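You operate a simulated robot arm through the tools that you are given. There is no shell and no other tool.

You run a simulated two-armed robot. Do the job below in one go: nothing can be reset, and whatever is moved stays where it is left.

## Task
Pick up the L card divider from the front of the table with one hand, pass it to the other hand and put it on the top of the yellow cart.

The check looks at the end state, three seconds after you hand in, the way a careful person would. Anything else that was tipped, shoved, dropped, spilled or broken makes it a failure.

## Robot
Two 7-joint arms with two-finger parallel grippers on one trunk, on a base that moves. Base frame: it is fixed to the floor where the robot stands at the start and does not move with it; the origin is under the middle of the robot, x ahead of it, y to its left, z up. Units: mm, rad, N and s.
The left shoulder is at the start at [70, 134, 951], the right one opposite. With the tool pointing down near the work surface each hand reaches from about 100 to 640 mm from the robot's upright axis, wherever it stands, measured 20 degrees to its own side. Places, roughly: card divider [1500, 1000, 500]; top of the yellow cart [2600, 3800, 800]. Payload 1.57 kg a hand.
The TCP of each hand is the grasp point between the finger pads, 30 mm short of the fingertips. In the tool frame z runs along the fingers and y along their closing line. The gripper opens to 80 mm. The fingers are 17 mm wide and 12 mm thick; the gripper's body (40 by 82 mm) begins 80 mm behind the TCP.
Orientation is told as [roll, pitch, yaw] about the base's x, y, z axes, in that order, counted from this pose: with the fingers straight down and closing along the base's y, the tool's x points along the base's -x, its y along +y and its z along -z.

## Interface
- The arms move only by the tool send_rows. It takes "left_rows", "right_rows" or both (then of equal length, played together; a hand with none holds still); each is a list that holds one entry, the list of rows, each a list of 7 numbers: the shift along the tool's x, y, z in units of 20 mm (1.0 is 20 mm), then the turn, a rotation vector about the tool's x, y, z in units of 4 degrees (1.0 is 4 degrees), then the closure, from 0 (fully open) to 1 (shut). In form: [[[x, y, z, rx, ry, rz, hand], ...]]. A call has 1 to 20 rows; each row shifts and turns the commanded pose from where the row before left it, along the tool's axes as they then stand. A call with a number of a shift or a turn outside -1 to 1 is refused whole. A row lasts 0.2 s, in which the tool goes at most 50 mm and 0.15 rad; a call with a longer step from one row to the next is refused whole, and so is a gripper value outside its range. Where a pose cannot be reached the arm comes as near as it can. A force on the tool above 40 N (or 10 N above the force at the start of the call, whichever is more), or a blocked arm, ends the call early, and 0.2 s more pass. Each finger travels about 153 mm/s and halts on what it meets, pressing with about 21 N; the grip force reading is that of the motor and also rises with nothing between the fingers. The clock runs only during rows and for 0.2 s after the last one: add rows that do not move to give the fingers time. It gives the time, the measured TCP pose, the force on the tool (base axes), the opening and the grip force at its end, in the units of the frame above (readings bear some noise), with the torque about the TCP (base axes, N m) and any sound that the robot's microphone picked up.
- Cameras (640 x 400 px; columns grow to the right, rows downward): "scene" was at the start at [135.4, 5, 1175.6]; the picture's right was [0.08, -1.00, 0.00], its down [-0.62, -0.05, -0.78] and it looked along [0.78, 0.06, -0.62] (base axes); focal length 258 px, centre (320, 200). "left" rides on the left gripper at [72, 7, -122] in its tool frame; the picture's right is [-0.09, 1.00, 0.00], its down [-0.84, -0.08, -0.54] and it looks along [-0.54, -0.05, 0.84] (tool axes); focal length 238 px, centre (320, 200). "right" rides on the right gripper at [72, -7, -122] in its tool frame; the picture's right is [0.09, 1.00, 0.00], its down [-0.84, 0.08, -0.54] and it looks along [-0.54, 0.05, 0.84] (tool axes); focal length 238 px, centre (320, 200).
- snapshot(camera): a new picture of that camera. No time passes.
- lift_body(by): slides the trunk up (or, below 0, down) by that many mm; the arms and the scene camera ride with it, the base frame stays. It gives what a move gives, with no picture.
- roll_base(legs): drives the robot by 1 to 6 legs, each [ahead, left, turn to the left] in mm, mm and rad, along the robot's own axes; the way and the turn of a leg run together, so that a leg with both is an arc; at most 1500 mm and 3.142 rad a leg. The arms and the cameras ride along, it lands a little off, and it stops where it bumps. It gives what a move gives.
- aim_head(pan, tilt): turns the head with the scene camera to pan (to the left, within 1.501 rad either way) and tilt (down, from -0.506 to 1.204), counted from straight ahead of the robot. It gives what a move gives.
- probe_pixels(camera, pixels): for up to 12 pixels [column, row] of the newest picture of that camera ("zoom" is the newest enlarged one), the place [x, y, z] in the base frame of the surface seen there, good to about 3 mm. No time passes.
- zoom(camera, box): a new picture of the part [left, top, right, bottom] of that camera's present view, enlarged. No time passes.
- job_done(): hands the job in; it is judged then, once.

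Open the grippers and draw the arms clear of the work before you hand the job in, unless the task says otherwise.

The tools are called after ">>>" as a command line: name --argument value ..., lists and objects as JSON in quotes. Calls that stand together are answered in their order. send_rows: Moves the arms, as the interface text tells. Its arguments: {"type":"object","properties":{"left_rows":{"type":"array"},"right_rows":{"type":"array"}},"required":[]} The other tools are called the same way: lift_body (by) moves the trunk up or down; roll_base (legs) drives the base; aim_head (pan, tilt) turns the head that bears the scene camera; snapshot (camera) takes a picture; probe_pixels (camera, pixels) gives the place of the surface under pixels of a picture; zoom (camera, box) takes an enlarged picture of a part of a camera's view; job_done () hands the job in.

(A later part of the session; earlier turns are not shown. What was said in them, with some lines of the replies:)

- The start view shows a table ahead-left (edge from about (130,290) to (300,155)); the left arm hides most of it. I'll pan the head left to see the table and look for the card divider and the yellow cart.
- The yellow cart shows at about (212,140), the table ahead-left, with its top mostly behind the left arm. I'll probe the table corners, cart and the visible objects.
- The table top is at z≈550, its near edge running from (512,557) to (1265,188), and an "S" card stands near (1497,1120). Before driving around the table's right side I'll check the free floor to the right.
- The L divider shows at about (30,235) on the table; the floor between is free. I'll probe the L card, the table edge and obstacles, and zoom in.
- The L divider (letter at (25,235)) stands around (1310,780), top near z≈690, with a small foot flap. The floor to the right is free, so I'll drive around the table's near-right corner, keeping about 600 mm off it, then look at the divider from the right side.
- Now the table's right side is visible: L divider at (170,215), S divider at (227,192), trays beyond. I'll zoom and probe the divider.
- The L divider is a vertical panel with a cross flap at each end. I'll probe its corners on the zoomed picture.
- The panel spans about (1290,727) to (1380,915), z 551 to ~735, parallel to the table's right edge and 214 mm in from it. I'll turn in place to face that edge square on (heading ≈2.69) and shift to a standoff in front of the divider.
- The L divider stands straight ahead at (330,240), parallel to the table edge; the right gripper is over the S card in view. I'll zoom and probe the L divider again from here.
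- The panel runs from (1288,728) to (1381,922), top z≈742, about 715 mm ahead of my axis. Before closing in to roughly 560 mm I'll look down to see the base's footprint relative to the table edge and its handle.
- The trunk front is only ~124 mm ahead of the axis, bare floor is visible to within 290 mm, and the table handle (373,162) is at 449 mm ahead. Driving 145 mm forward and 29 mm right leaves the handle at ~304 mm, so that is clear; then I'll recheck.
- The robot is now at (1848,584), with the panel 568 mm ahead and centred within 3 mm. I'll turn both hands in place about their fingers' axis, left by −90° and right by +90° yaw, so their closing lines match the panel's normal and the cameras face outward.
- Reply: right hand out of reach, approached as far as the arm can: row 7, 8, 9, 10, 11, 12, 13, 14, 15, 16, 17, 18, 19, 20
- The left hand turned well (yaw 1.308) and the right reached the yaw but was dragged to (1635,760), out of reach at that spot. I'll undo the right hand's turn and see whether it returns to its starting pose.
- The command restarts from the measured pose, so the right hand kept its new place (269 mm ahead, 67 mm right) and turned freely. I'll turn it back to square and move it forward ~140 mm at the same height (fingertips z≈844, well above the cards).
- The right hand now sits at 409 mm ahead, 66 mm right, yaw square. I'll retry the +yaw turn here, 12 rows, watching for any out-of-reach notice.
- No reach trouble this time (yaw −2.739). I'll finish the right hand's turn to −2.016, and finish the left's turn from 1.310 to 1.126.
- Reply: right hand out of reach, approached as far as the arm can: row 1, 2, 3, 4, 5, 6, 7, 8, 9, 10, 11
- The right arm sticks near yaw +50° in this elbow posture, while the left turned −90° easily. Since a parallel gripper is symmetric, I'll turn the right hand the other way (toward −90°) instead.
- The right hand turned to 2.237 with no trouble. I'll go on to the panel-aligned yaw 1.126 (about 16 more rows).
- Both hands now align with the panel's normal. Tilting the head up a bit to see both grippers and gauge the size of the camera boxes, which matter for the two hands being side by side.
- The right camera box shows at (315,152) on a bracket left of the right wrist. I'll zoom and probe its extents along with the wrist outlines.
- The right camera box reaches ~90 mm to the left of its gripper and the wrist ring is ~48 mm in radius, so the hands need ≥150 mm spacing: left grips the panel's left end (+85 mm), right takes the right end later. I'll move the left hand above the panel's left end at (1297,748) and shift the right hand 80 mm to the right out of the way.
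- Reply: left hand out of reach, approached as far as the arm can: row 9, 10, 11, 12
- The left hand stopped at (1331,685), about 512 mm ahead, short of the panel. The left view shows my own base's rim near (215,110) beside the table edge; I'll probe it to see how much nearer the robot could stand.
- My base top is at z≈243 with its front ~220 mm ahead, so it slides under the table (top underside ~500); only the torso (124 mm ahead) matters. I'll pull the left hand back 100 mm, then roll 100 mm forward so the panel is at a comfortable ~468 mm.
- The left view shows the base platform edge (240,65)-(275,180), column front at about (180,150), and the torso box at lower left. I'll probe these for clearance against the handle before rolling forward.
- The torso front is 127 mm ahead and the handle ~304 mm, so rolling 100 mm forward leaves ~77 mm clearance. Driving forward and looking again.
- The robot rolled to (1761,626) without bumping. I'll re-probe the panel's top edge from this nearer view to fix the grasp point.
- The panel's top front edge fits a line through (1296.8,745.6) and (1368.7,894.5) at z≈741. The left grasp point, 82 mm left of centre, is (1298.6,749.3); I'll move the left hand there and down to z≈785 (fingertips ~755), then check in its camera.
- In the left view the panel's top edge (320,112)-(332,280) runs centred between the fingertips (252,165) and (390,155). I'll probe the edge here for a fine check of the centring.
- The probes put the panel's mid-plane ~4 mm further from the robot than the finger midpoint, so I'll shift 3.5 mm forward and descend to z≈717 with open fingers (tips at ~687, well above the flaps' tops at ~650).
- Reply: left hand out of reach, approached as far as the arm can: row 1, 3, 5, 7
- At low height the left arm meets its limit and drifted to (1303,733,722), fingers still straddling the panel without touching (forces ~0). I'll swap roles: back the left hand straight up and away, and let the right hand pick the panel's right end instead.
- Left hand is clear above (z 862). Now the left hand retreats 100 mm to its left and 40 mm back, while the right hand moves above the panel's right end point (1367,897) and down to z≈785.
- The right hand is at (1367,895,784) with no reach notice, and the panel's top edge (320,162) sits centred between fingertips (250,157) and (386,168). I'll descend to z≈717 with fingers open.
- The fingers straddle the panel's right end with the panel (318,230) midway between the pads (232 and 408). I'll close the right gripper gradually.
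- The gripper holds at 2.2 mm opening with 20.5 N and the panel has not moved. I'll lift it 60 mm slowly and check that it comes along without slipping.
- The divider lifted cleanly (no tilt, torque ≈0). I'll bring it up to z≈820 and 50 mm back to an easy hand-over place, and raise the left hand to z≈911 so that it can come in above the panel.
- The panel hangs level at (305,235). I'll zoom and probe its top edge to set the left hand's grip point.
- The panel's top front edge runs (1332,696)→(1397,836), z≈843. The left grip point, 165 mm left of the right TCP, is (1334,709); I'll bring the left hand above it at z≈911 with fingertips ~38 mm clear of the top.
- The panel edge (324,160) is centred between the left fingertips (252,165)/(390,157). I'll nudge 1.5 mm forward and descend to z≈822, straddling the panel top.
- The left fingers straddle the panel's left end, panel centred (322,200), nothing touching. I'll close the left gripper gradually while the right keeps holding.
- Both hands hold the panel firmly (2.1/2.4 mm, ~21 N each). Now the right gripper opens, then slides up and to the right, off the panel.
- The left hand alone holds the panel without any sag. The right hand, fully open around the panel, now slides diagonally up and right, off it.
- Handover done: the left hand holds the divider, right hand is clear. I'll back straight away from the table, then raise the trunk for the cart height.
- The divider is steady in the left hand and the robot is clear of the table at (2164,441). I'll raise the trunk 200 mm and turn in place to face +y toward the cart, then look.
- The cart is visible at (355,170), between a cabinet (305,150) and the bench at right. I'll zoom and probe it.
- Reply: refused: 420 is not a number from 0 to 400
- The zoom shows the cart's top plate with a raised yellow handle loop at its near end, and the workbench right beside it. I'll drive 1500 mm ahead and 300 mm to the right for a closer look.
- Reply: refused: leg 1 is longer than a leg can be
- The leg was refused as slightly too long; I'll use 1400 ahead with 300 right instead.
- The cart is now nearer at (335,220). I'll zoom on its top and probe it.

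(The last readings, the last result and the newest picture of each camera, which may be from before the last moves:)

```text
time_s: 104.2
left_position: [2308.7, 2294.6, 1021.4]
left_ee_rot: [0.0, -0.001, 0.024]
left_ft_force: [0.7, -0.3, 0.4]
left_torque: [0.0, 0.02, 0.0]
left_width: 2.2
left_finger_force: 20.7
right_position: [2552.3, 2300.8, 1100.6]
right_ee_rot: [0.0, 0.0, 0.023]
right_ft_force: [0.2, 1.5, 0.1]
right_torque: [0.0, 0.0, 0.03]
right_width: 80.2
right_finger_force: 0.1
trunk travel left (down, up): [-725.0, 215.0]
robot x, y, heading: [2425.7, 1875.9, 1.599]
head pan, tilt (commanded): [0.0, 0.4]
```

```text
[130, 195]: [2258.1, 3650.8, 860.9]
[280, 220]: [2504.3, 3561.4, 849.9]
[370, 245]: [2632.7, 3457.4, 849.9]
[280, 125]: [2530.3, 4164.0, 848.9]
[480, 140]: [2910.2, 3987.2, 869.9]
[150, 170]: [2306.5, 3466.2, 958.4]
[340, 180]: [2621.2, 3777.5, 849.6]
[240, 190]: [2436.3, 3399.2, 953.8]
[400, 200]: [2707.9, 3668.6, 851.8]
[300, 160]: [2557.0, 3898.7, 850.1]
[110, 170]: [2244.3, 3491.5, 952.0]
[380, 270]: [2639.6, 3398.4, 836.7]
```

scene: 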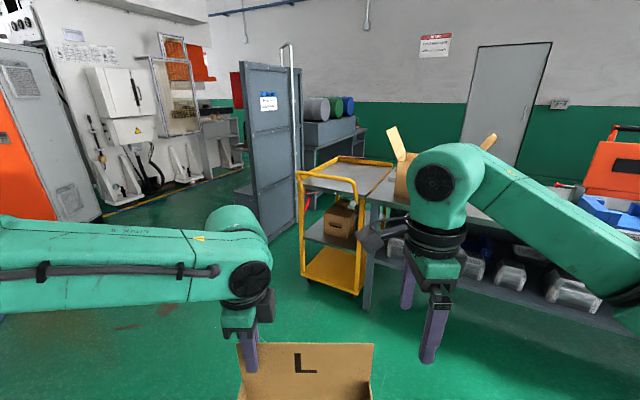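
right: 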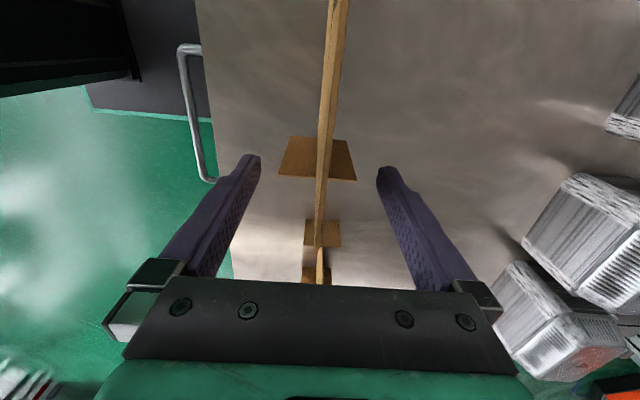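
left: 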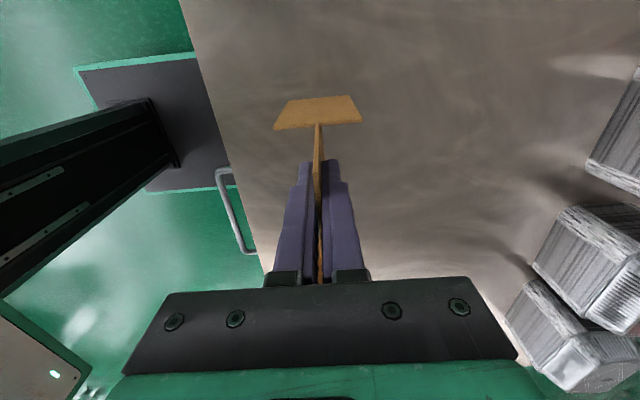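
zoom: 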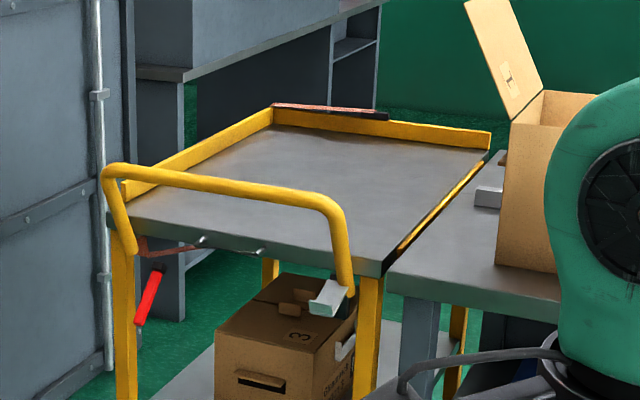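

The cart's plate is at z≈850, empty, with corners near (2639,3398), (2910,3987), (2530,4164) and (2259,3575), long axis at ~65°, and the handle loop rising to z≈955 about 86 mm outside the near end. I'll probe the neighbours: cabinet, bench and carton.

>>> probe_pixels --camera "scene" --pixels '[[243, 80], [300, 90], [270, 110], [298, 200], [256, 225], [245, 180], [395, 160], [402, 195], [390, 145], [370, 200], [368, 290], [308, 290]]'

>>> zoom --camera "scene" --box '[220, 50, 420, 320]'

```text
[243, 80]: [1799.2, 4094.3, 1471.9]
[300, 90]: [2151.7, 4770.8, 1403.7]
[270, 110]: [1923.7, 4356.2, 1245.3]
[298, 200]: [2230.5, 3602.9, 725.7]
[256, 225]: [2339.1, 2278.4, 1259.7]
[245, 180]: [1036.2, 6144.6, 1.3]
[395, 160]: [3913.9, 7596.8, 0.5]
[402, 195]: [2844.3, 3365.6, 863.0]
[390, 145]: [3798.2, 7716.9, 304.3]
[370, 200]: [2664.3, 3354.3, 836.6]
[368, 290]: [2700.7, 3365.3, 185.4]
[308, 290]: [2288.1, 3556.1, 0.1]
```

```text
1.48 times, centred on (320, 185) of scene
```

zoom: 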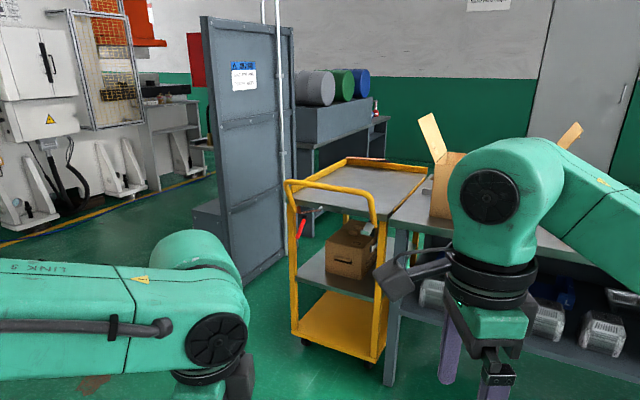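

The cabinet (1800,4094) and bench corner (2664,3354) leave room for approaching the cart's handle end along its long axis. I'll raise the trunk 170 mm so the divider's bottom (~1022) clears the handle (~965), turn to heading ≈1.14 and drive to ~700 mm from the near end.

>>> lift_body --by 170

>>> roll_base --legs '[[0, 0, -0.459], [772, 652, 0]]'

>>> aim_head --pan 0.0 --tilt 0.6

>>> snapshot --camera "scene"

```text
time_s: 106.1
left_position: [2307.4, 2295.7, 1192.0]
left_ee_rot: [0.0, 0.0, 0.023]
left_ft_force: [0.3, -0.3, 0.0]
left_torque: [-0.01, 0.02, -0.02]
left_width: 2.2
left_finger_force: 20.9
right_position: [2551.9, 2301.1, 1271.1]
right_ee_rot: [0.002, 0.001, 0.022]
right_ft_force: [0.5, -0.6, 0.4]
right_torque: [-0.02, 0.01, -0.01]
right_width: 79.9
right_finger_force: 0.1
trunk travel left (down, up): [-895.0, 45.0]
robot x, y, heading: [2428.2, 1876.5, 1.601]
head pan, tilt (commanded): [0.0, 0.4]
```

```text
time_s: 112.7
left_position: [2213.7, 3283.4, 1191.4]
left_ee_rot: [0.002, -0.001, -0.416]
left_ft_force: [-0.1, -0.7, 0.2]
left_torque: [-0.01, 0.04, 0.0]
left_width: 2.4
left_finger_force: 21.0
right_position: [2437.4, 3184.5, 1271.6]
right_ee_rot: [0.002, 0.0, -0.417]
right_ft_force: [0.1, -0.1, 0.2]
right_torque: [-0.01, -0.02, -0.04]
right_width: 80.0
right_finger_force: 0.1
trunk travel left (down, up): [-895.0, 45.0]
robot x, y, heading: [2141.6, 2856.2, 1.163]
head pan, tilt (commanded): [0.0, 0.4]
```

```text
time_s: 113.4
left_position: [2213.8, 3284.9, 1191.5]
left_ee_rot: [-0.001, 0.001, -0.416]
left_ft_force: [0.9, 0.2, -0.3]
left_torque: [0.02, 0.04, 0.01]
left_width: 2.2
left_finger_force: 21.0
right_position: [2436.6, 3185.1, 1270.6]
right_ee_rot: [0.003, 0.0, -0.416]
right_ft_force: [0.3, 0.1, 0.0]
right_torque: [0.02, 0.01, 0.01]
right_width: 80.0
right_finger_force: 0.1
trunk travel left (down, up): [-895.0, 45.0]
robot x, y, heading: [2141.7, 2858.5, 1.161]
head pan, tilt (commanded): [0.0, 0.6]
```

```text
taken
```

scene: 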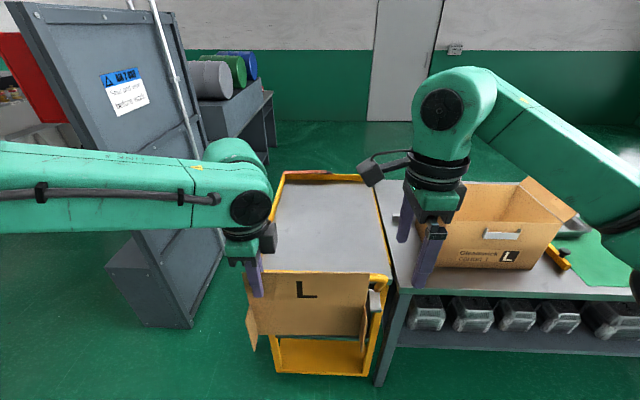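

From here the cart top is dead ahead (325,220) and clear, the carton sits on the bench at right and the cabinet door stands at left. I'll probe the cart's edges, handle, carton and cabinet foot.

>>> zoom --camera "scene" --box '[220, 150, 460, 390]'

>>> probe_pixels --camera "scene" --pixels '[[388, 270], [366, 182], [283, 182], [300, 240], [372, 300], [270, 266], [150, 325], [110, 265], [205, 200], [470, 180], [435, 260], [545, 270]]'

```text
1.67 times, centred on (340, 270) of scene
```

zoom: 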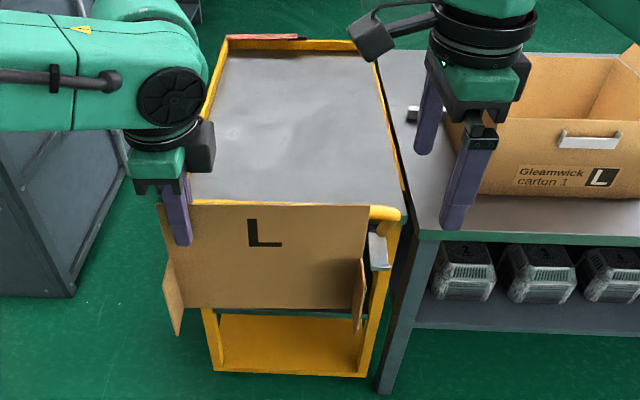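

```text
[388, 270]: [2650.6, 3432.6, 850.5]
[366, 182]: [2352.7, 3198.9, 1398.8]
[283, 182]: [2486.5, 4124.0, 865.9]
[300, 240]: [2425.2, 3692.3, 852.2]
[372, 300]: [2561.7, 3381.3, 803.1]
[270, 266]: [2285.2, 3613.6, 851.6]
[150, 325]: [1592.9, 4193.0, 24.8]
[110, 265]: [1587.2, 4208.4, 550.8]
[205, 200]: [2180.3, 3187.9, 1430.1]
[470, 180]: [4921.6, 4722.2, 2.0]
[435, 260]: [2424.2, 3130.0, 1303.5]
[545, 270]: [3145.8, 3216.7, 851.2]
```

I'll probe the carton's extents precisely to make sure the right arm stays clear of it.

>>> probe_pixels --camera "scene" --pixels '[[455, 265], [450, 235], [470, 195], [520, 182], [575, 212], [550, 235], [530, 268], [470, 225], [560, 200], [520, 200], [615, 262], [388, 222]]'

>>> aim_head --pan -0.6 --tilt 0.5

>>> snapshot --camera "scene"

```text
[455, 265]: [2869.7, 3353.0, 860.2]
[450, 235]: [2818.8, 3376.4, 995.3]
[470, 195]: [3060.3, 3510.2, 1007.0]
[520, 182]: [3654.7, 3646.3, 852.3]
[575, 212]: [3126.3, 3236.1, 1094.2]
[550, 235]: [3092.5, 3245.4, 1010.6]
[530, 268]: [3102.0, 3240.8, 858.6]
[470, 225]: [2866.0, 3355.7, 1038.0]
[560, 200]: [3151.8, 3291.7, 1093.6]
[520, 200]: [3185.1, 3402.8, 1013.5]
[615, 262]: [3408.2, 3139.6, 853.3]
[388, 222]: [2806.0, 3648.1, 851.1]
```

```text
time_s: 114.4
left_position: [2214.1, 3285.9, 1192.0]
left_ee_rot: [0.0, -0.001, -0.415]
left_ft_force: [0.0, -0.4, -1.0]
left_torque: [0.01, 0.07, 0.01]
left_width: 2.2
left_finger_force: 20.5
right_position: [2439.1, 3185.6, 1270.9]
right_ee_rot: [0.001, 0.001, -0.416]
right_ft_force: [-0.6, -0.6, 0.0]
right_torque: [-0.03, -0.02, 0.02]
right_width: 80.0
right_finger_force: 0.1
trunk travel left (down, up): [-895.0, 45.0]
robot x, y, heading: [2142.8, 2855.8, 1.155]
head pan, tilt (commanded): [-0.6, 0.499]
```

```text
taken
```

scene: 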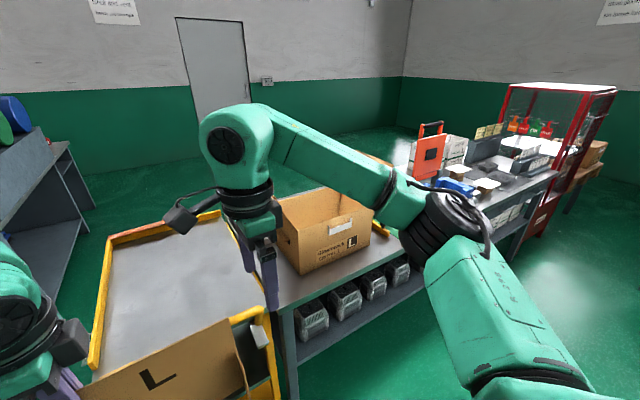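

The carton's front-left corner is (2819,3376), top ≈1040–1094 plus flaps. I'll probe the right arm's links to see where they would pass relative to it.

>>> probe_pixels --camera "scene" --pixels '[[225, 145], [270, 120], [330, 160], [390, 210], [440, 240], [470, 270], [510, 320], [400, 230], [375, 225], [330, 185], [300, 160], [295, 195]]'

>>> zoom --camera "scene" --box '[60, 160, 440, 400]'

```text
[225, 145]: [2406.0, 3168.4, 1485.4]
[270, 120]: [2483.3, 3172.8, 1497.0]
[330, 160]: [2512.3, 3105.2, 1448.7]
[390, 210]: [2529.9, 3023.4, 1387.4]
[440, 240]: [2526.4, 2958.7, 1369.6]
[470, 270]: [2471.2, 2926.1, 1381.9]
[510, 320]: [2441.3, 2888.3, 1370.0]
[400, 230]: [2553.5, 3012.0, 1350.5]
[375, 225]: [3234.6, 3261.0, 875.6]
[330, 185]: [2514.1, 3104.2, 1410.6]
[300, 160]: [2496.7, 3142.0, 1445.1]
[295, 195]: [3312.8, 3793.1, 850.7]
```

```text
1.67 times, centred on (250, 280) of scene
```

zoom: 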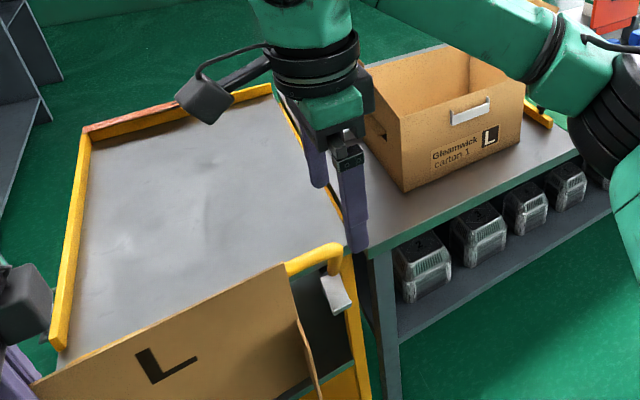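

The right elbow, now at about fwd 307/right 314 mm, would come within a few cm of the carton's flaps after approaching and lowering. I'll pull the right hand back 140 mm toward the robot first.

>>> send_rows --left_rows '[[[0, 0, 0, 0, 0, 0, 1], [0, 0, 0, 0, 0, 0, 1], [0, 0, 0, 0, 0, 0, 1], [0, 0, 0, 0, 0, 0, 1], [0, 0, 0, 0, 0, 0, 1], [0, 0, 0, 0, 0, 0, 1], [0, 0, 0, 0, 0, 0, 1], [0, 0, 0, 0, 0, 0, 1]]]' --right_rows '[[[0, -1, 0, 0, 0, 0, 0], [0, -1, 0, 0, 0, 0, 0], [0, -1, 0, 0, 0, 0, 0], [0, -1, 0, 0, 0, 0, 0], [0, -1, 0, 0, 0, 0, 0], [0, -1, 0, 0, 0, 0, 0], [0, -1, 0, 0, 0, 0, 0], [0, 0, 0, 0, 0, 0, 0]]]'

>>> snapshot --camera "scene"

```text
time_s: 116.2
left_position: [2213.7, 3285.2, 1190.6]
left_ee_rot: [0.0, 0.0, -0.414]
left_ft_force: [-0.3, 0.1, 0.1]
left_torque: [0.03, 0.04, 0.0]
left_width: 2.1
left_finger_force: 21.2
right_position: [2380.8, 3055.5, 1269.7]
right_ee_rot: [0.002, 0.002, -0.417]
right_ft_force: [0.3, -0.7, 0.0]
right_torque: [0.01, -0.02, -0.01]
right_width: 79.9
right_finger_force: 0.0
trunk travel left (down, up): [-895.0, 45.0]
robot x, y, heading: [2141.5, 2858.0, 1.162]
head pan, tilt (commanded): [-0.6, 0.499]
```

```text
taken
```

scene: 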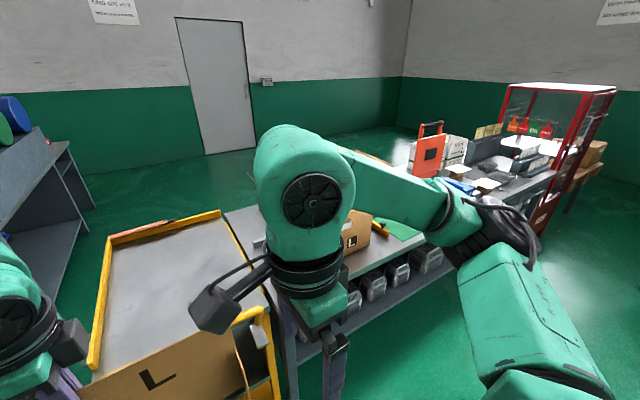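

The right hand is pulled back to 285 mm ahead. I'll probe the elbow again and aim the head back to the cart.

>>> probe_pixels --camera "scene" --pixels '[[490, 240], [520, 235], [460, 220], [470, 250], [400, 190], [540, 255]]'

>>> aim_head --pan 0.0 --tilt 0.8

>>> snapshot --camera "scene"

```text
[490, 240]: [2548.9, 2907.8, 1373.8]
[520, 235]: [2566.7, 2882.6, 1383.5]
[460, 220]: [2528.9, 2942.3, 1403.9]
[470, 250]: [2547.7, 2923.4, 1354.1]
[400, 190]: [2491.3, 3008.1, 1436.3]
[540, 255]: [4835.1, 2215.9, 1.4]
```

```text
time_s: 117.2
left_position: [2214.0, 3284.9, 1191.8]
left_ee_rot: [0.0, 0.0, -0.417]
left_ft_force: [0.1, -1.2, -0.3]
left_torque: [0.05, 0.04, 0.03]
left_width: 2.0
left_finger_force: 21.0
right_position: [2381.7, 3055.4, 1270.0]
right_ee_rot: [0.001, 0.0, -0.417]
right_ft_force: [0.6, -0.3, -0.3]
right_torque: [-0.02, 0.02, -0.02]
right_width: 80.1
right_finger_force: 0.0
trunk travel left (down, up): [-895.0, 45.0]
robot x, y, heading: [2143.5, 2856.0, 1.162]
head pan, tilt (commanded): [0.0, 0.799]
```

```text
taken
```

scene: 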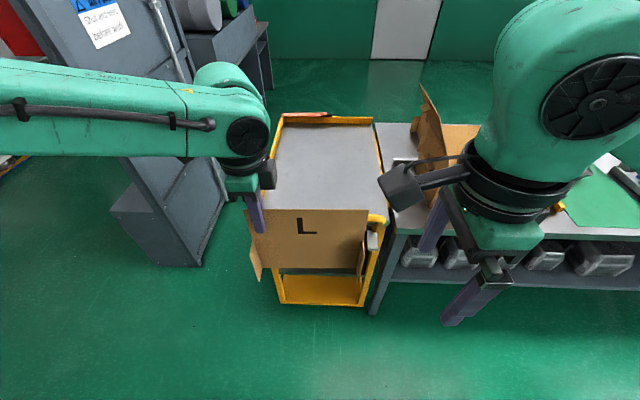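

The right elbow is now well behind the carton's front. Panel centre is ≈(2289,3252): I need ~400 mm forward and ~48 mm right to centre it over the cart plate. I'll drive the first 250 mm and check clearances.

>>> roll_base --legs '[[250, -48, -0.015]]'

>>> snapshot --camera "scene"

>>> snapshot --camera "left"

>>> snapshot --camera "right"

```text
time_s: 119.1
left_position: [2367.3, 3487.0, 1191.9]
left_ee_rot: [0.005, -0.002, -0.438]
left_ft_force: [-0.4, -0.1, -0.4]
left_torque: [0.02, 0.02, 0.01]
left_width: 2.2
left_finger_force: 21.3
right_position: [2528.7, 3254.0, 1270.7]
right_ee_rot: [0.003, -0.001, -0.44]
right_ft_force: [0.3, -0.2, 0.1]
right_torque: [0.0, 0.02, -0.02]
right_width: 79.9
right_finger_force: 0.1
trunk travel left (down, up): [-895.0, 45.0]
robot x, y, heading: [2284.5, 3060.1, 1.134]
head pan, tilt (commanded): [0.0, 0.799]
```

```text
taken
```

scene: 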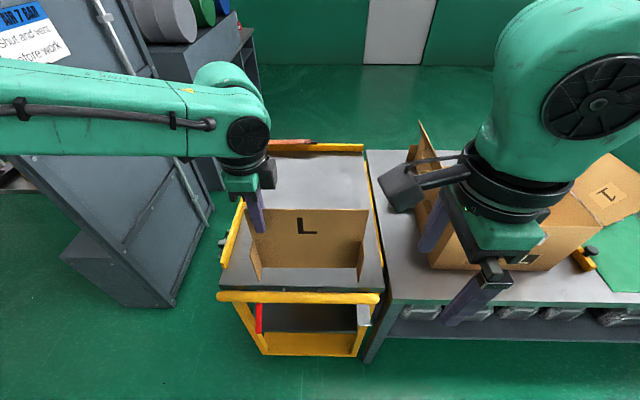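

```text
taken
```

left: 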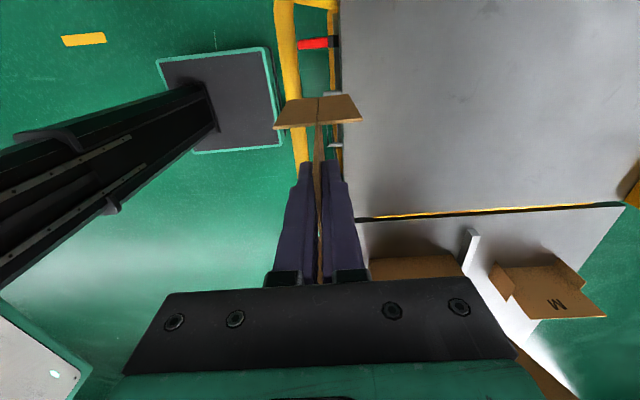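

```text
taken
```

right: 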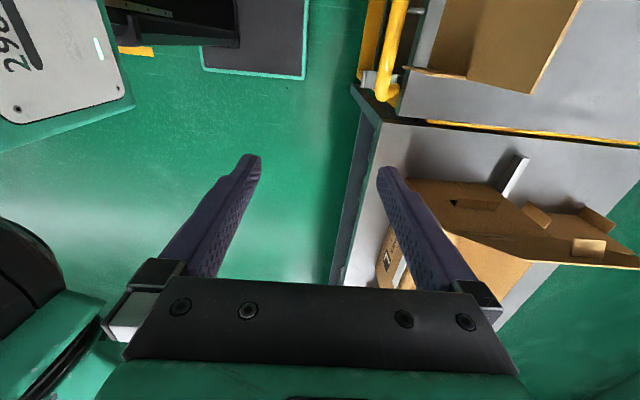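

The panel is level and near the plate edge now, ~150 mm more forward is needed. Before that I'll probe the carton's flap near the right hand, the handle, and the base clearance.

>>> probe_pixels --camera "right" --pixels '[[415, 185], [450, 195], [500, 200], [400, 260], [390, 90], [380, 95], [375, 60], [305, 70], [440, 75], [380, 120], [520, 165], [600, 255]]'

>>> probe_pixels --camera "left" --pixels '[[275, 100], [283, 140], [290, 60], [333, 60], [345, 100], [345, 190], [300, 110], [420, 100], [500, 208], [380, 216], [338, 140], [300, 10]]'

>>> probe_pixels --camera "scene" --pixels '[[222, 296], [300, 298], [372, 298], [422, 125], [437, 180], [408, 150], [240, 205], [362, 150], [365, 315], [258, 318], [300, 280], [380, 285]]'

```text
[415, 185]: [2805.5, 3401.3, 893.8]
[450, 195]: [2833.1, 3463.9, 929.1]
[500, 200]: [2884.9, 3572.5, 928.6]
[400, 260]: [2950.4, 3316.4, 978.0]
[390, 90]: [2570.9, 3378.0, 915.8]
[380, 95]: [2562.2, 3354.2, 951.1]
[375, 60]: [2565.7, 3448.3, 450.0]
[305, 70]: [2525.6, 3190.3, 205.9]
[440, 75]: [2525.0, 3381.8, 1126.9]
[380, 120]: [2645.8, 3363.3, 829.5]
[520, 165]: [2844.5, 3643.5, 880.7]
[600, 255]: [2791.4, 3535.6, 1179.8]
```

```text
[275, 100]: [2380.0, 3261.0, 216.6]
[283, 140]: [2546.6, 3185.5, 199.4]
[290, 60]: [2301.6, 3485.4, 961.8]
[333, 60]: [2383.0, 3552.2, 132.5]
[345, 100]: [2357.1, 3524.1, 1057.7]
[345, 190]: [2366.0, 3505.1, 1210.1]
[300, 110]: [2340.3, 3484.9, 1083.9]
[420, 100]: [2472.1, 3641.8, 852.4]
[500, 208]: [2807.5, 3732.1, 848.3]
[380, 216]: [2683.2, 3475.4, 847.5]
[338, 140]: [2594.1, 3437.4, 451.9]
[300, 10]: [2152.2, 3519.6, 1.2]
```

```text
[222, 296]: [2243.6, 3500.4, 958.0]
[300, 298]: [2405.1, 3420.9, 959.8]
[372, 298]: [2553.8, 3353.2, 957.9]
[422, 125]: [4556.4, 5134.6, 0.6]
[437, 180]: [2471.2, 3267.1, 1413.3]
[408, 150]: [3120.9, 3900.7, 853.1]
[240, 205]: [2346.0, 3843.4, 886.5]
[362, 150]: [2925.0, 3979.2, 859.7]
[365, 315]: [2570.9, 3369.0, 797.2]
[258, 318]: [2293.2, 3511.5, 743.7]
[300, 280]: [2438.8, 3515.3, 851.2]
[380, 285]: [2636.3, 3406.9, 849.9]
```

The handle top is z≈958 about 80 mm outside the plate's near edge, base front is 224 mm ahead with ~80 mm to spare after the move, and the carton flap (2791,3536,1180) stays well away from the right arm. I'll drive the last 150 mm forward and 20 mm left.

>>> roll_base --legs '[[150, 20, 0]]'

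>>> aim_head --pan 0.0 --tilt 1.0

>>> snapshot --camera "scene"

>>> snapshot --camera "left"

```text
time_s: 120.5
left_position: [2412.0, 3630.3, 1193.2]
left_ee_rot: [0.003, -0.002, -0.44]
left_ft_force: [-0.2, -0.7, -0.4]
left_torque: [0.06, 0.01, 0.0]
left_width: 2.3
left_finger_force: 21.4
right_position: [2574.4, 3396.7, 1269.1]
right_ee_rot: [0.006, 0.002, -0.441]
right_ft_force: [0.0, -0.5, -0.5]
right_torque: [0.04, 0.01, -0.01]
right_width: 79.9
right_finger_force: 0.1
trunk travel left (down, up): [-895.0, 45.0]
robot x, y, heading: [2331.4, 3204.2, 1.133]
head pan, tilt (commanded): [0.0, 0.799]
```

```text
time_s: 121.2
left_position: [2413.3, 3632.7, 1191.4]
left_ee_rot: [-0.001, 0.0, -0.44]
left_ft_force: [0.5, -0.3, 0.0]
left_torque: [0.04, 0.03, 0.0]
left_width: 2.4
left_finger_force: 21.1
right_position: [2576.2, 3400.4, 1269.0]
right_ee_rot: [0.003, -0.001, -0.442]
right_ft_force: [0.3, 0.3, 0.3]
right_torque: [0.02, -0.01, -0.02]
right_width: 80.1
right_finger_force: 0.1
trunk travel left (down, up): [-895.0, 45.0]
robot x, y, heading: [2330.8, 3207.8, 1.143]
head pan, tilt (commanded): [0.0, 1.0]
```

```text
taken
```

scene: 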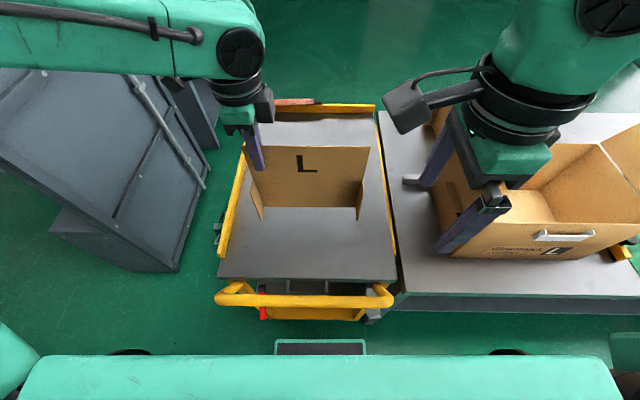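

```text
taken
```

left: 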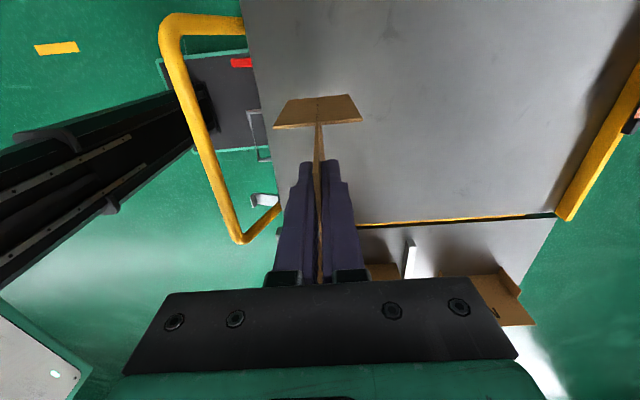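

The panel centre is ≈(2487,3597): centred across the cart and 116 mm inside the near edge; in the scene view nothing lies beneath it. I'll lower the trunk 150 mm so the divider's feet are about 20 mm above the plate.

>>> lift_body --by -150

>>> snapshot --camera "scene"

>>> snapshot --camera "left"

```text
time_s: 122.9
left_position: [2414.3, 3633.2, 1040.9]
left_ee_rot: [-0.001, -0.001, -0.44]
left_ft_force: [-0.8, -0.2, -0.3]
left_torque: [0.03, 0.04, 0.0]
left_width: 2.2
left_finger_force: 21.3
right_position: [2576.1, 3399.3, 1119.8]
right_ee_rot: [0.002, 0.0, -0.441]
right_ft_force: [-0.1, 0.6, 0.0]
right_torque: [-0.01, 0.02, 0.03]
right_width: 79.8
right_finger_force: 0.1
trunk travel left (down, up): [-745.0, 195.0]
robot x, y, heading: [2329.7, 3204.0, 1.134]
head pan, tilt (commanded): [0.0, 1.0]
```

```text
taken
```

scene: 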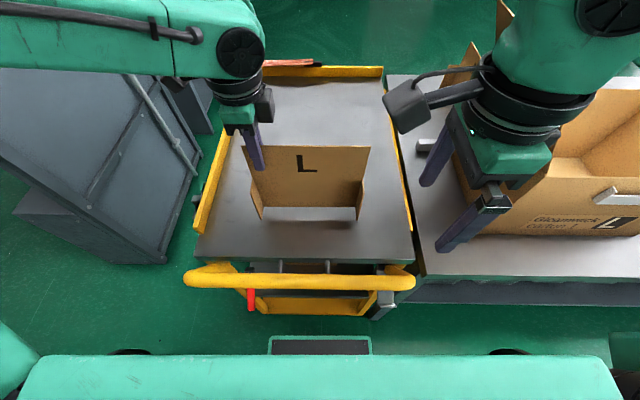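

```text
taken
```

left: 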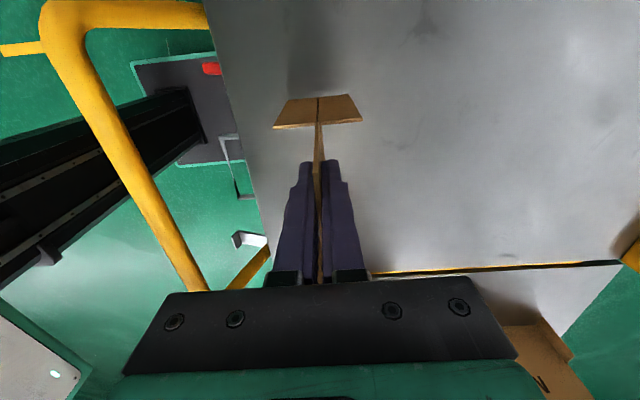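

The divider hovers above the plate; I'll zoom and probe its bottom edges and the plate to gauge the remaining gap.

>>> zoom --camera "scene" --box '[220, 120, 400, 250]'

>>> probe_pixels --camera "scene" --pixels '[[262, 203], [360, 203], [300, 203], [340, 203], [262, 216], [359, 217], [300, 225], [240, 220], [385, 220], [252, 148], [366, 148], [310, 148]]'

```text
3.08 times, centred on (310, 185) of scene
```

zoom: 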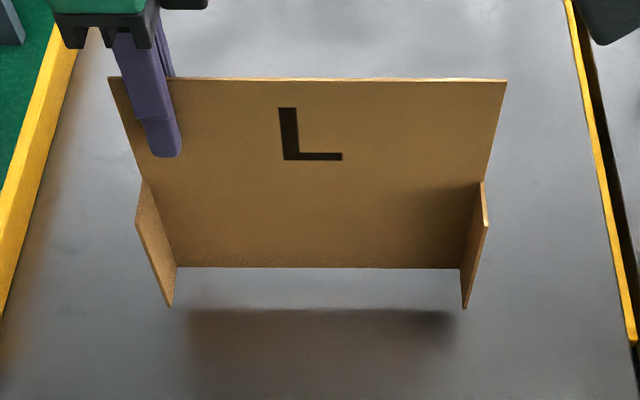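

```text
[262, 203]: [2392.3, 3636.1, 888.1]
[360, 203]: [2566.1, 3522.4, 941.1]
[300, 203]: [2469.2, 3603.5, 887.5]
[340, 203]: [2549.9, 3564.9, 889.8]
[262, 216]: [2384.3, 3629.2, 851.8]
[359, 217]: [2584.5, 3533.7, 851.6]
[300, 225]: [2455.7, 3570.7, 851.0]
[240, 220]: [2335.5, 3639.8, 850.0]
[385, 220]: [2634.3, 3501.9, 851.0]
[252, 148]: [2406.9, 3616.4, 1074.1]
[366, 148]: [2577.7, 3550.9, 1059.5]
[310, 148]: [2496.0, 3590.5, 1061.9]
```

The panel is level with its bottom around z≈870, some 20 mm above the plate (851). I'll lower the left hand 15 mm in small rows and check the force and picture.

>>> send_rows --left_rows '[[[0, 0, 0.15, 0, 0, 0, 1], [0, 0, 0.15, 0, 0, 0, 1], [0, 0, 0.15, 0, 0, 0, 1], [0, 0, 0.15, 0, 0, 0, 1], [0, 0, 0.15, 0, 0, 0, 1], [0, 0, 0, 0, 0, 0, 1]]]'

>>> zoom --camera "scene" --box '[220, 120, 400, 250]'

```text
time_s: 124.3
left_position: [2413.6, 3633.2, 1026.6]
left_ee_rot: [0.0, 0.0, -0.439]
left_ft_force: [-0.9, 0.1, -0.9]
left_torque: [0.02, 0.05, 0.03]
left_width: 2.4
left_finger_force: 21.4
right_position: [2574.8, 3399.3, 1119.0]
right_ee_rot: [0.002, 0.001, -0.442]
right_ft_force: [0.4, -0.3, -0.9]
right_torque: [0.0, -0.02, 0.0]
right_width: 80.1
right_finger_force: 0.1
trunk travel left (down, up): [-745.0, 195.0]
robot x, y, heading: [2335.3, 3203.9, 1.135]
head pan, tilt (commanded): [0.0, 1.0]
```

```text
3.08 times, centred on (310, 185) of scene
```

zoom: 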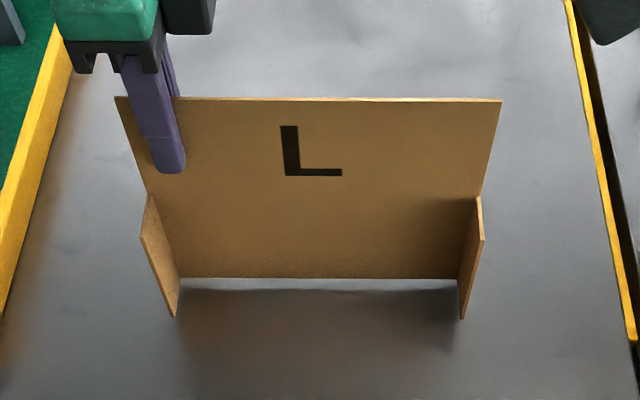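

The gap to the shadow shrank from 43 to 12 zoomed pixels for ~15 mm, so about 5–6 mm remain. I'll lower 4 mm and then in 1 mm steps, watching the vertical force.

>>> send_rows --left_rows '[[[0, 0, 0.1, 0, 0, 0, 1], [0, 0, 0.1, 0, 0, 0, 1], [0, 0, 0.05, 0, 0, 0, 1], [0, 0, 0, 0, 0, 0, 1]]]'

>>> zoom --camera "scene" --box '[240, 180, 380, 240]'

```text
time_s: 125.3
left_position: [2413.8, 3631.7, 1020.7]
left_ee_rot: [0.0, 0.002, -0.44]
left_ft_force: [0.7, 0.3, -0.6]
left_torque: [0.02, 0.03, -0.04]
left_width: 2.2
left_finger_force: 21.3
right_position: [2575.2, 3400.5, 1118.7]
right_ee_rot: [0.001, 0.0, -0.441]
right_ft_force: [-0.5, 0.1, -0.2]
right_torque: [-0.03, 0.0, 0.03]
right_width: 80.0
right_finger_force: 0.1
trunk travel left (down, up): [-745.0, 195.0]
robot x, y, heading: [2329.9, 3205.0, 1.133]
head pan, tilt (commanded): [0.0, 1.0]
```

```text
4.57 times, centred on (310, 210) of scene
```

zoom: 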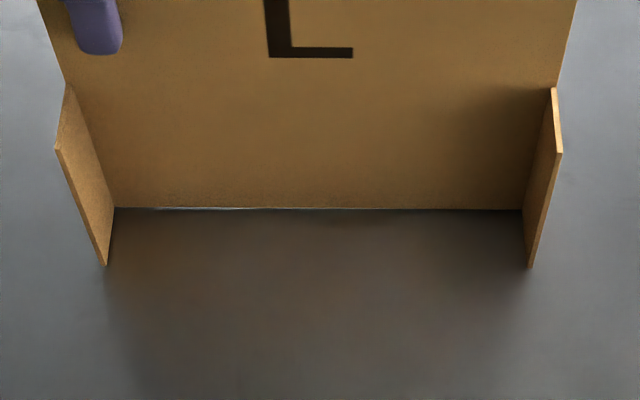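

The bottom edge is almost down (a thin light line remains at (220,208) of the zoom). I'll lower 1.5 mm more and check the force.

>>> send_rows --left_rows '[[[0, 0, 0.04, 0, 0, 0, 1], [0, 0, 0.035, 0, 0, 0, 1], [0, 0, 0, 0, 0, 0, 1]]]'

>>> zoom --camera "scene" --box '[240, 180, 380, 240]'

```text
time_s: 126.1
left_position: [2414.5, 3632.1, 1020.0]
left_ee_rot: [0.001, -0.002, -0.44]
left_ft_force: [-2.0, 1.3, 1.5]
left_torque: [-0.17, -0.28, 0.02]
left_width: 1.9
left_finger_force: 21.5
right_position: [2574.6, 3399.0, 1119.2]
right_ee_rot: [0.0, 0.0, -0.44]
right_ft_force: [0.8, -0.1, 0.4]
right_torque: [-0.03, 0.01, -0.03]
right_width: 80.0
right_finger_force: 0.0
trunk travel left (down, up): [-745.0, 195.0]
robot x, y, heading: [2331.1, 3206.5, 1.13]
head pan, tilt (commanded): [0.0, 1.0]
```

```text
4.57 times, centred on (310, 210) of scene
```

zoom: 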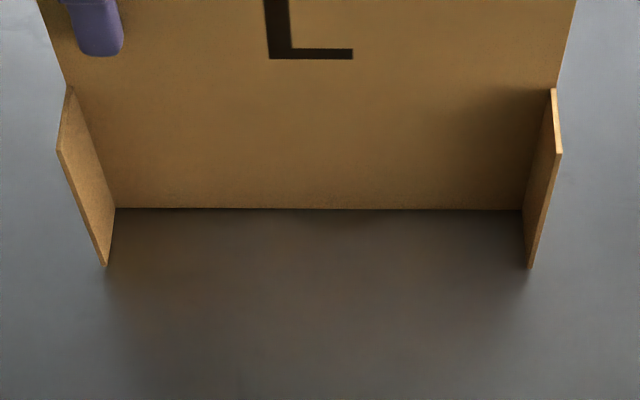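

Contact is felt (vertical force +1.5 N, torque ≈0.3 N m) and the light gap is gone. I'll open the left gripper slowly.

>>> send_rows --left_rows '[[[0, 0, 0, 0, 0, 0, 0.97], [0, 0, 0, 0, 0, 0, 0.93], [0, 0, 0, 0, 0, 0, 0.88], [0, 0, 0, 0, 0, 0, 0.8], [0, 0, 0, 0, 0, 0, 0.65], [0, 0, 0, 0, 0, 0, 0.4], [0, 0, 0, 0, 0, 0, 0.2], [0, 0, 0, 0, 0, 0, 0], [0, 0, 0, 0, 0, 0, 0], [0, 0, 0, 0, 0, 0, 0]]]'

>>> zoom --camera "scene" --box '[220, 120, 400, 250]'

>>> snapshot --camera "left"

```text
time_s: 128.3
left_position: [2413.3, 3632.9, 1019.5]
left_ee_rot: [-0.001, 0.001, -0.44]
left_ft_force: [0.4, 0.4, -0.6]
left_torque: [0.01, -0.01, 0.01]
left_width: 80.0
left_finger_force: 0.1
right_position: [2576.0, 3399.1, 1118.8]
right_ee_rot: [0.002, 0.0, -0.442]
right_ft_force: [-0.1, 0.0, -1.0]
right_torque: [0.04, 0.0, 0.03]
right_width: 79.9
right_finger_force: 0.0
trunk travel left (down, up): [-745.0, 195.0]
robot x, y, heading: [2333.3, 3208.0, 1.131]
head pan, tilt (commanded): [0.0, 1.0]
```

```text
3.08 times, centred on (310, 185) of scene
```

zoom: 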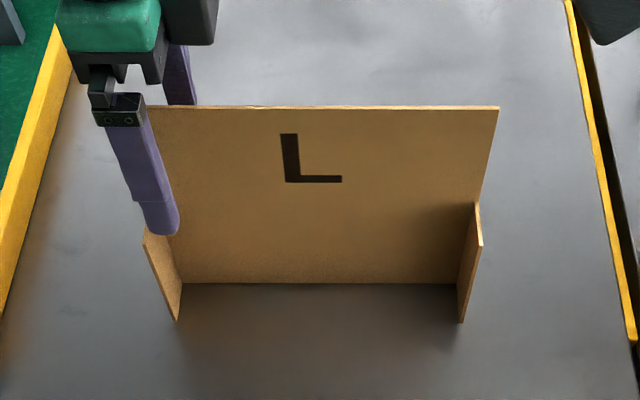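

```text
taken
```

left: 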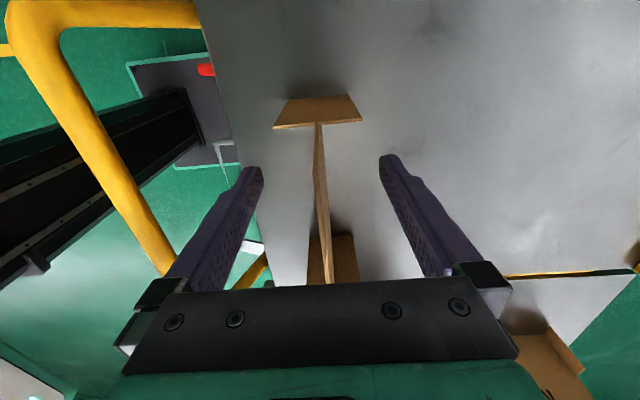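

The divider stands upright on the plate and the fingers are fully open around it (panel centred at (322,220)). I'll raise the trunk 170 mm so both hands rise straight up, clear of the panel (top ≈1042) and handle.

>>> lift_body --by 170

>>> snapshot --camera "scene"

>>> snapshot --camera "left"

```text
time_s: 130.2
left_position: [2413.7, 3632.0, 1189.9]
left_ee_rot: [0.0, 0.0, -0.441]
left_ft_force: [-0.1, 0.0, 0.2]
left_torque: [0.01, 0.04, 0.01]
left_width: 80.2
left_finger_force: 0.1
right_position: [2575.4, 3399.1, 1289.5]
right_ee_rot: [0.0, 0.0, -0.441]
right_ft_force: [0.1, 0.1, -1.0]
right_torque: [-0.01, 0.0, -0.01]
right_width: 79.9
right_finger_force: 0.0
trunk travel left (down, up): [-915.0, 25.0]
robot x, y, heading: [2335.3, 3206.4, 1.132]
head pan, tilt (commanded): [0.0, 1.0]
```

```text
taken
```

scene: 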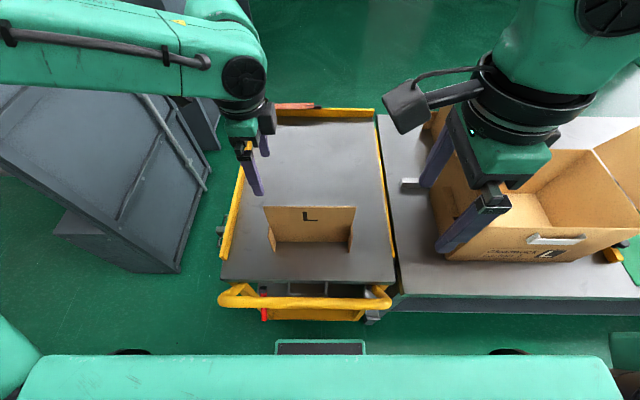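

```text
taken
```

left: 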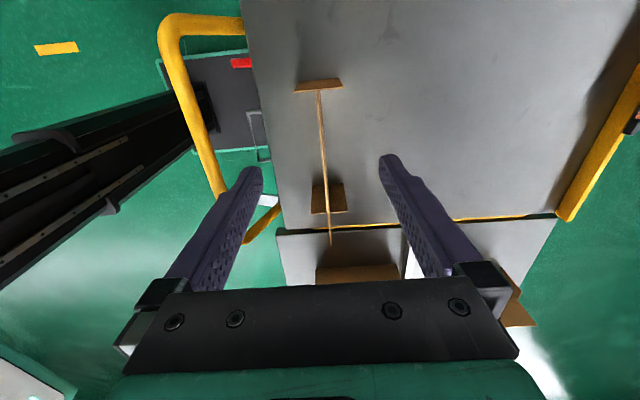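

The divider stands free and upright at (310,228), with both hands well above it. I'll back the robot 500 mm straight away (hands pass at z≥1160, above panel and handle) and verify.

>>> roll_base --legs '[[-500, 0, 0]]'

>>> aim_head --pan 0.0 --tilt 0.6

>>> snapshot --camera "scene"

>>> zoom --camera "scene" --box '[240, 150, 480, 300]'

```text
time_s: 133.2
left_position: [2203.4, 3179.7, 1188.8]
left_ee_rot: [-0.003, -0.002, -0.444]
left_ft_force: [0.3, 0.2, 0.3]
left_torque: [0.0, -0.02, 0.04]
left_width: 80.1
left_finger_force: 0.1
right_position: [2365.4, 2947.1, 1289.2]
right_ee_rot: [0.001, -0.001, -0.445]
right_ft_force: [-0.7, -0.5, 0.8]
right_torque: [0.03, -0.01, -0.03]
right_width: 79.8
right_finger_force: 0.0
trunk travel left (down, up): [-915.0, 25.0]
robot x, y, heading: [2121.6, 2753.7, 1.134]
head pan, tilt (commanded): [0.0, 1.0]
```

```text
time_s: 134.1
left_position: [2203.5, 3178.0, 1190.3]
left_ee_rot: [0.001, 0.0, -0.443]
left_ft_force: [-0.1, 0.3, 0.3]
left_torque: [0.02, 0.03, 0.01]
left_width: 80.1
left_finger_force: 0.0
right_position: [2363.7, 2944.7, 1289.5]
right_ee_rot: [0.0, 0.001, -0.444]
right_ft_force: [0.3, 0.0, 0.0]
right_torque: [0.01, 0.0, -0.02]
right_width: 80.1
right_finger_force: 0.1
trunk travel left (down, up): [-915.0, 25.0]
robot x, y, heading: [2120.6, 2750.4, 1.136]
head pan, tilt (commanded): [0.0, 0.6]
```

```text
taken
```

scene: 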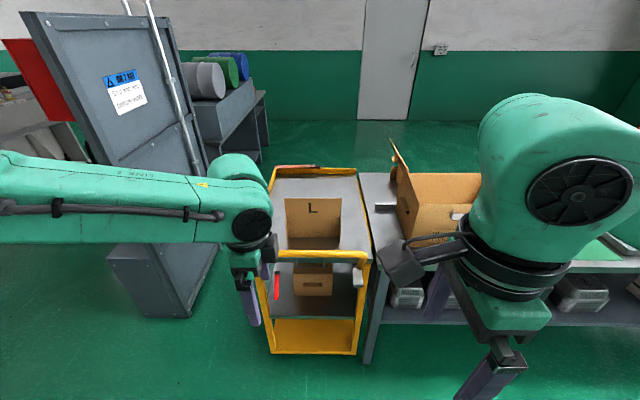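

```text
2.67 times, centred on (360, 225) of scene
```

zoom: 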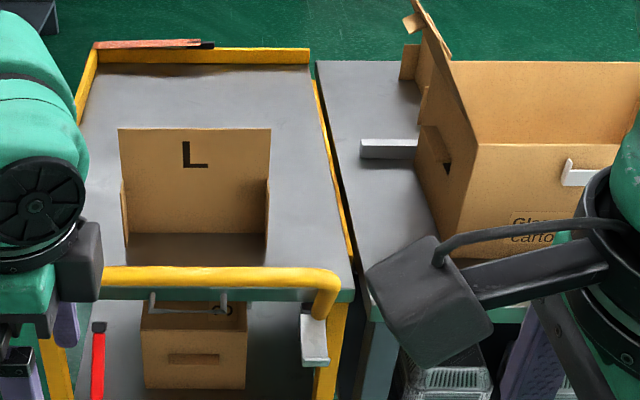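

The L divider stands upright on the cart's top plate (zoom (195,190)); the carton, tools and the table's items were not touched, both grippers are open and clear. Handing the job in.

>>> job_done

```text
The job is handed in.
```

The L card divider is standing upright on top of the yellow cart, centred across the plate and about 115 mm in from the handle end. I handed the job in with the result not yet known.

- **Pick and pass:** the right hand lifted it by its right end, the left hand took it by its left end in the air, and the left hand set it down on the cart. I first tried to pick with the left hand, but it hit its reach limit without touching the card, so I swapped the roles.
- **Other objects:** no bumps or unexpected forces showed up. In the pictures along the way nothing else had moved: the S card when I left the table, the carton and tools by the cart at the end.
- **Robot at hand-in:** both grippers were open, and the robot had backed about 500 mm away from the cart.
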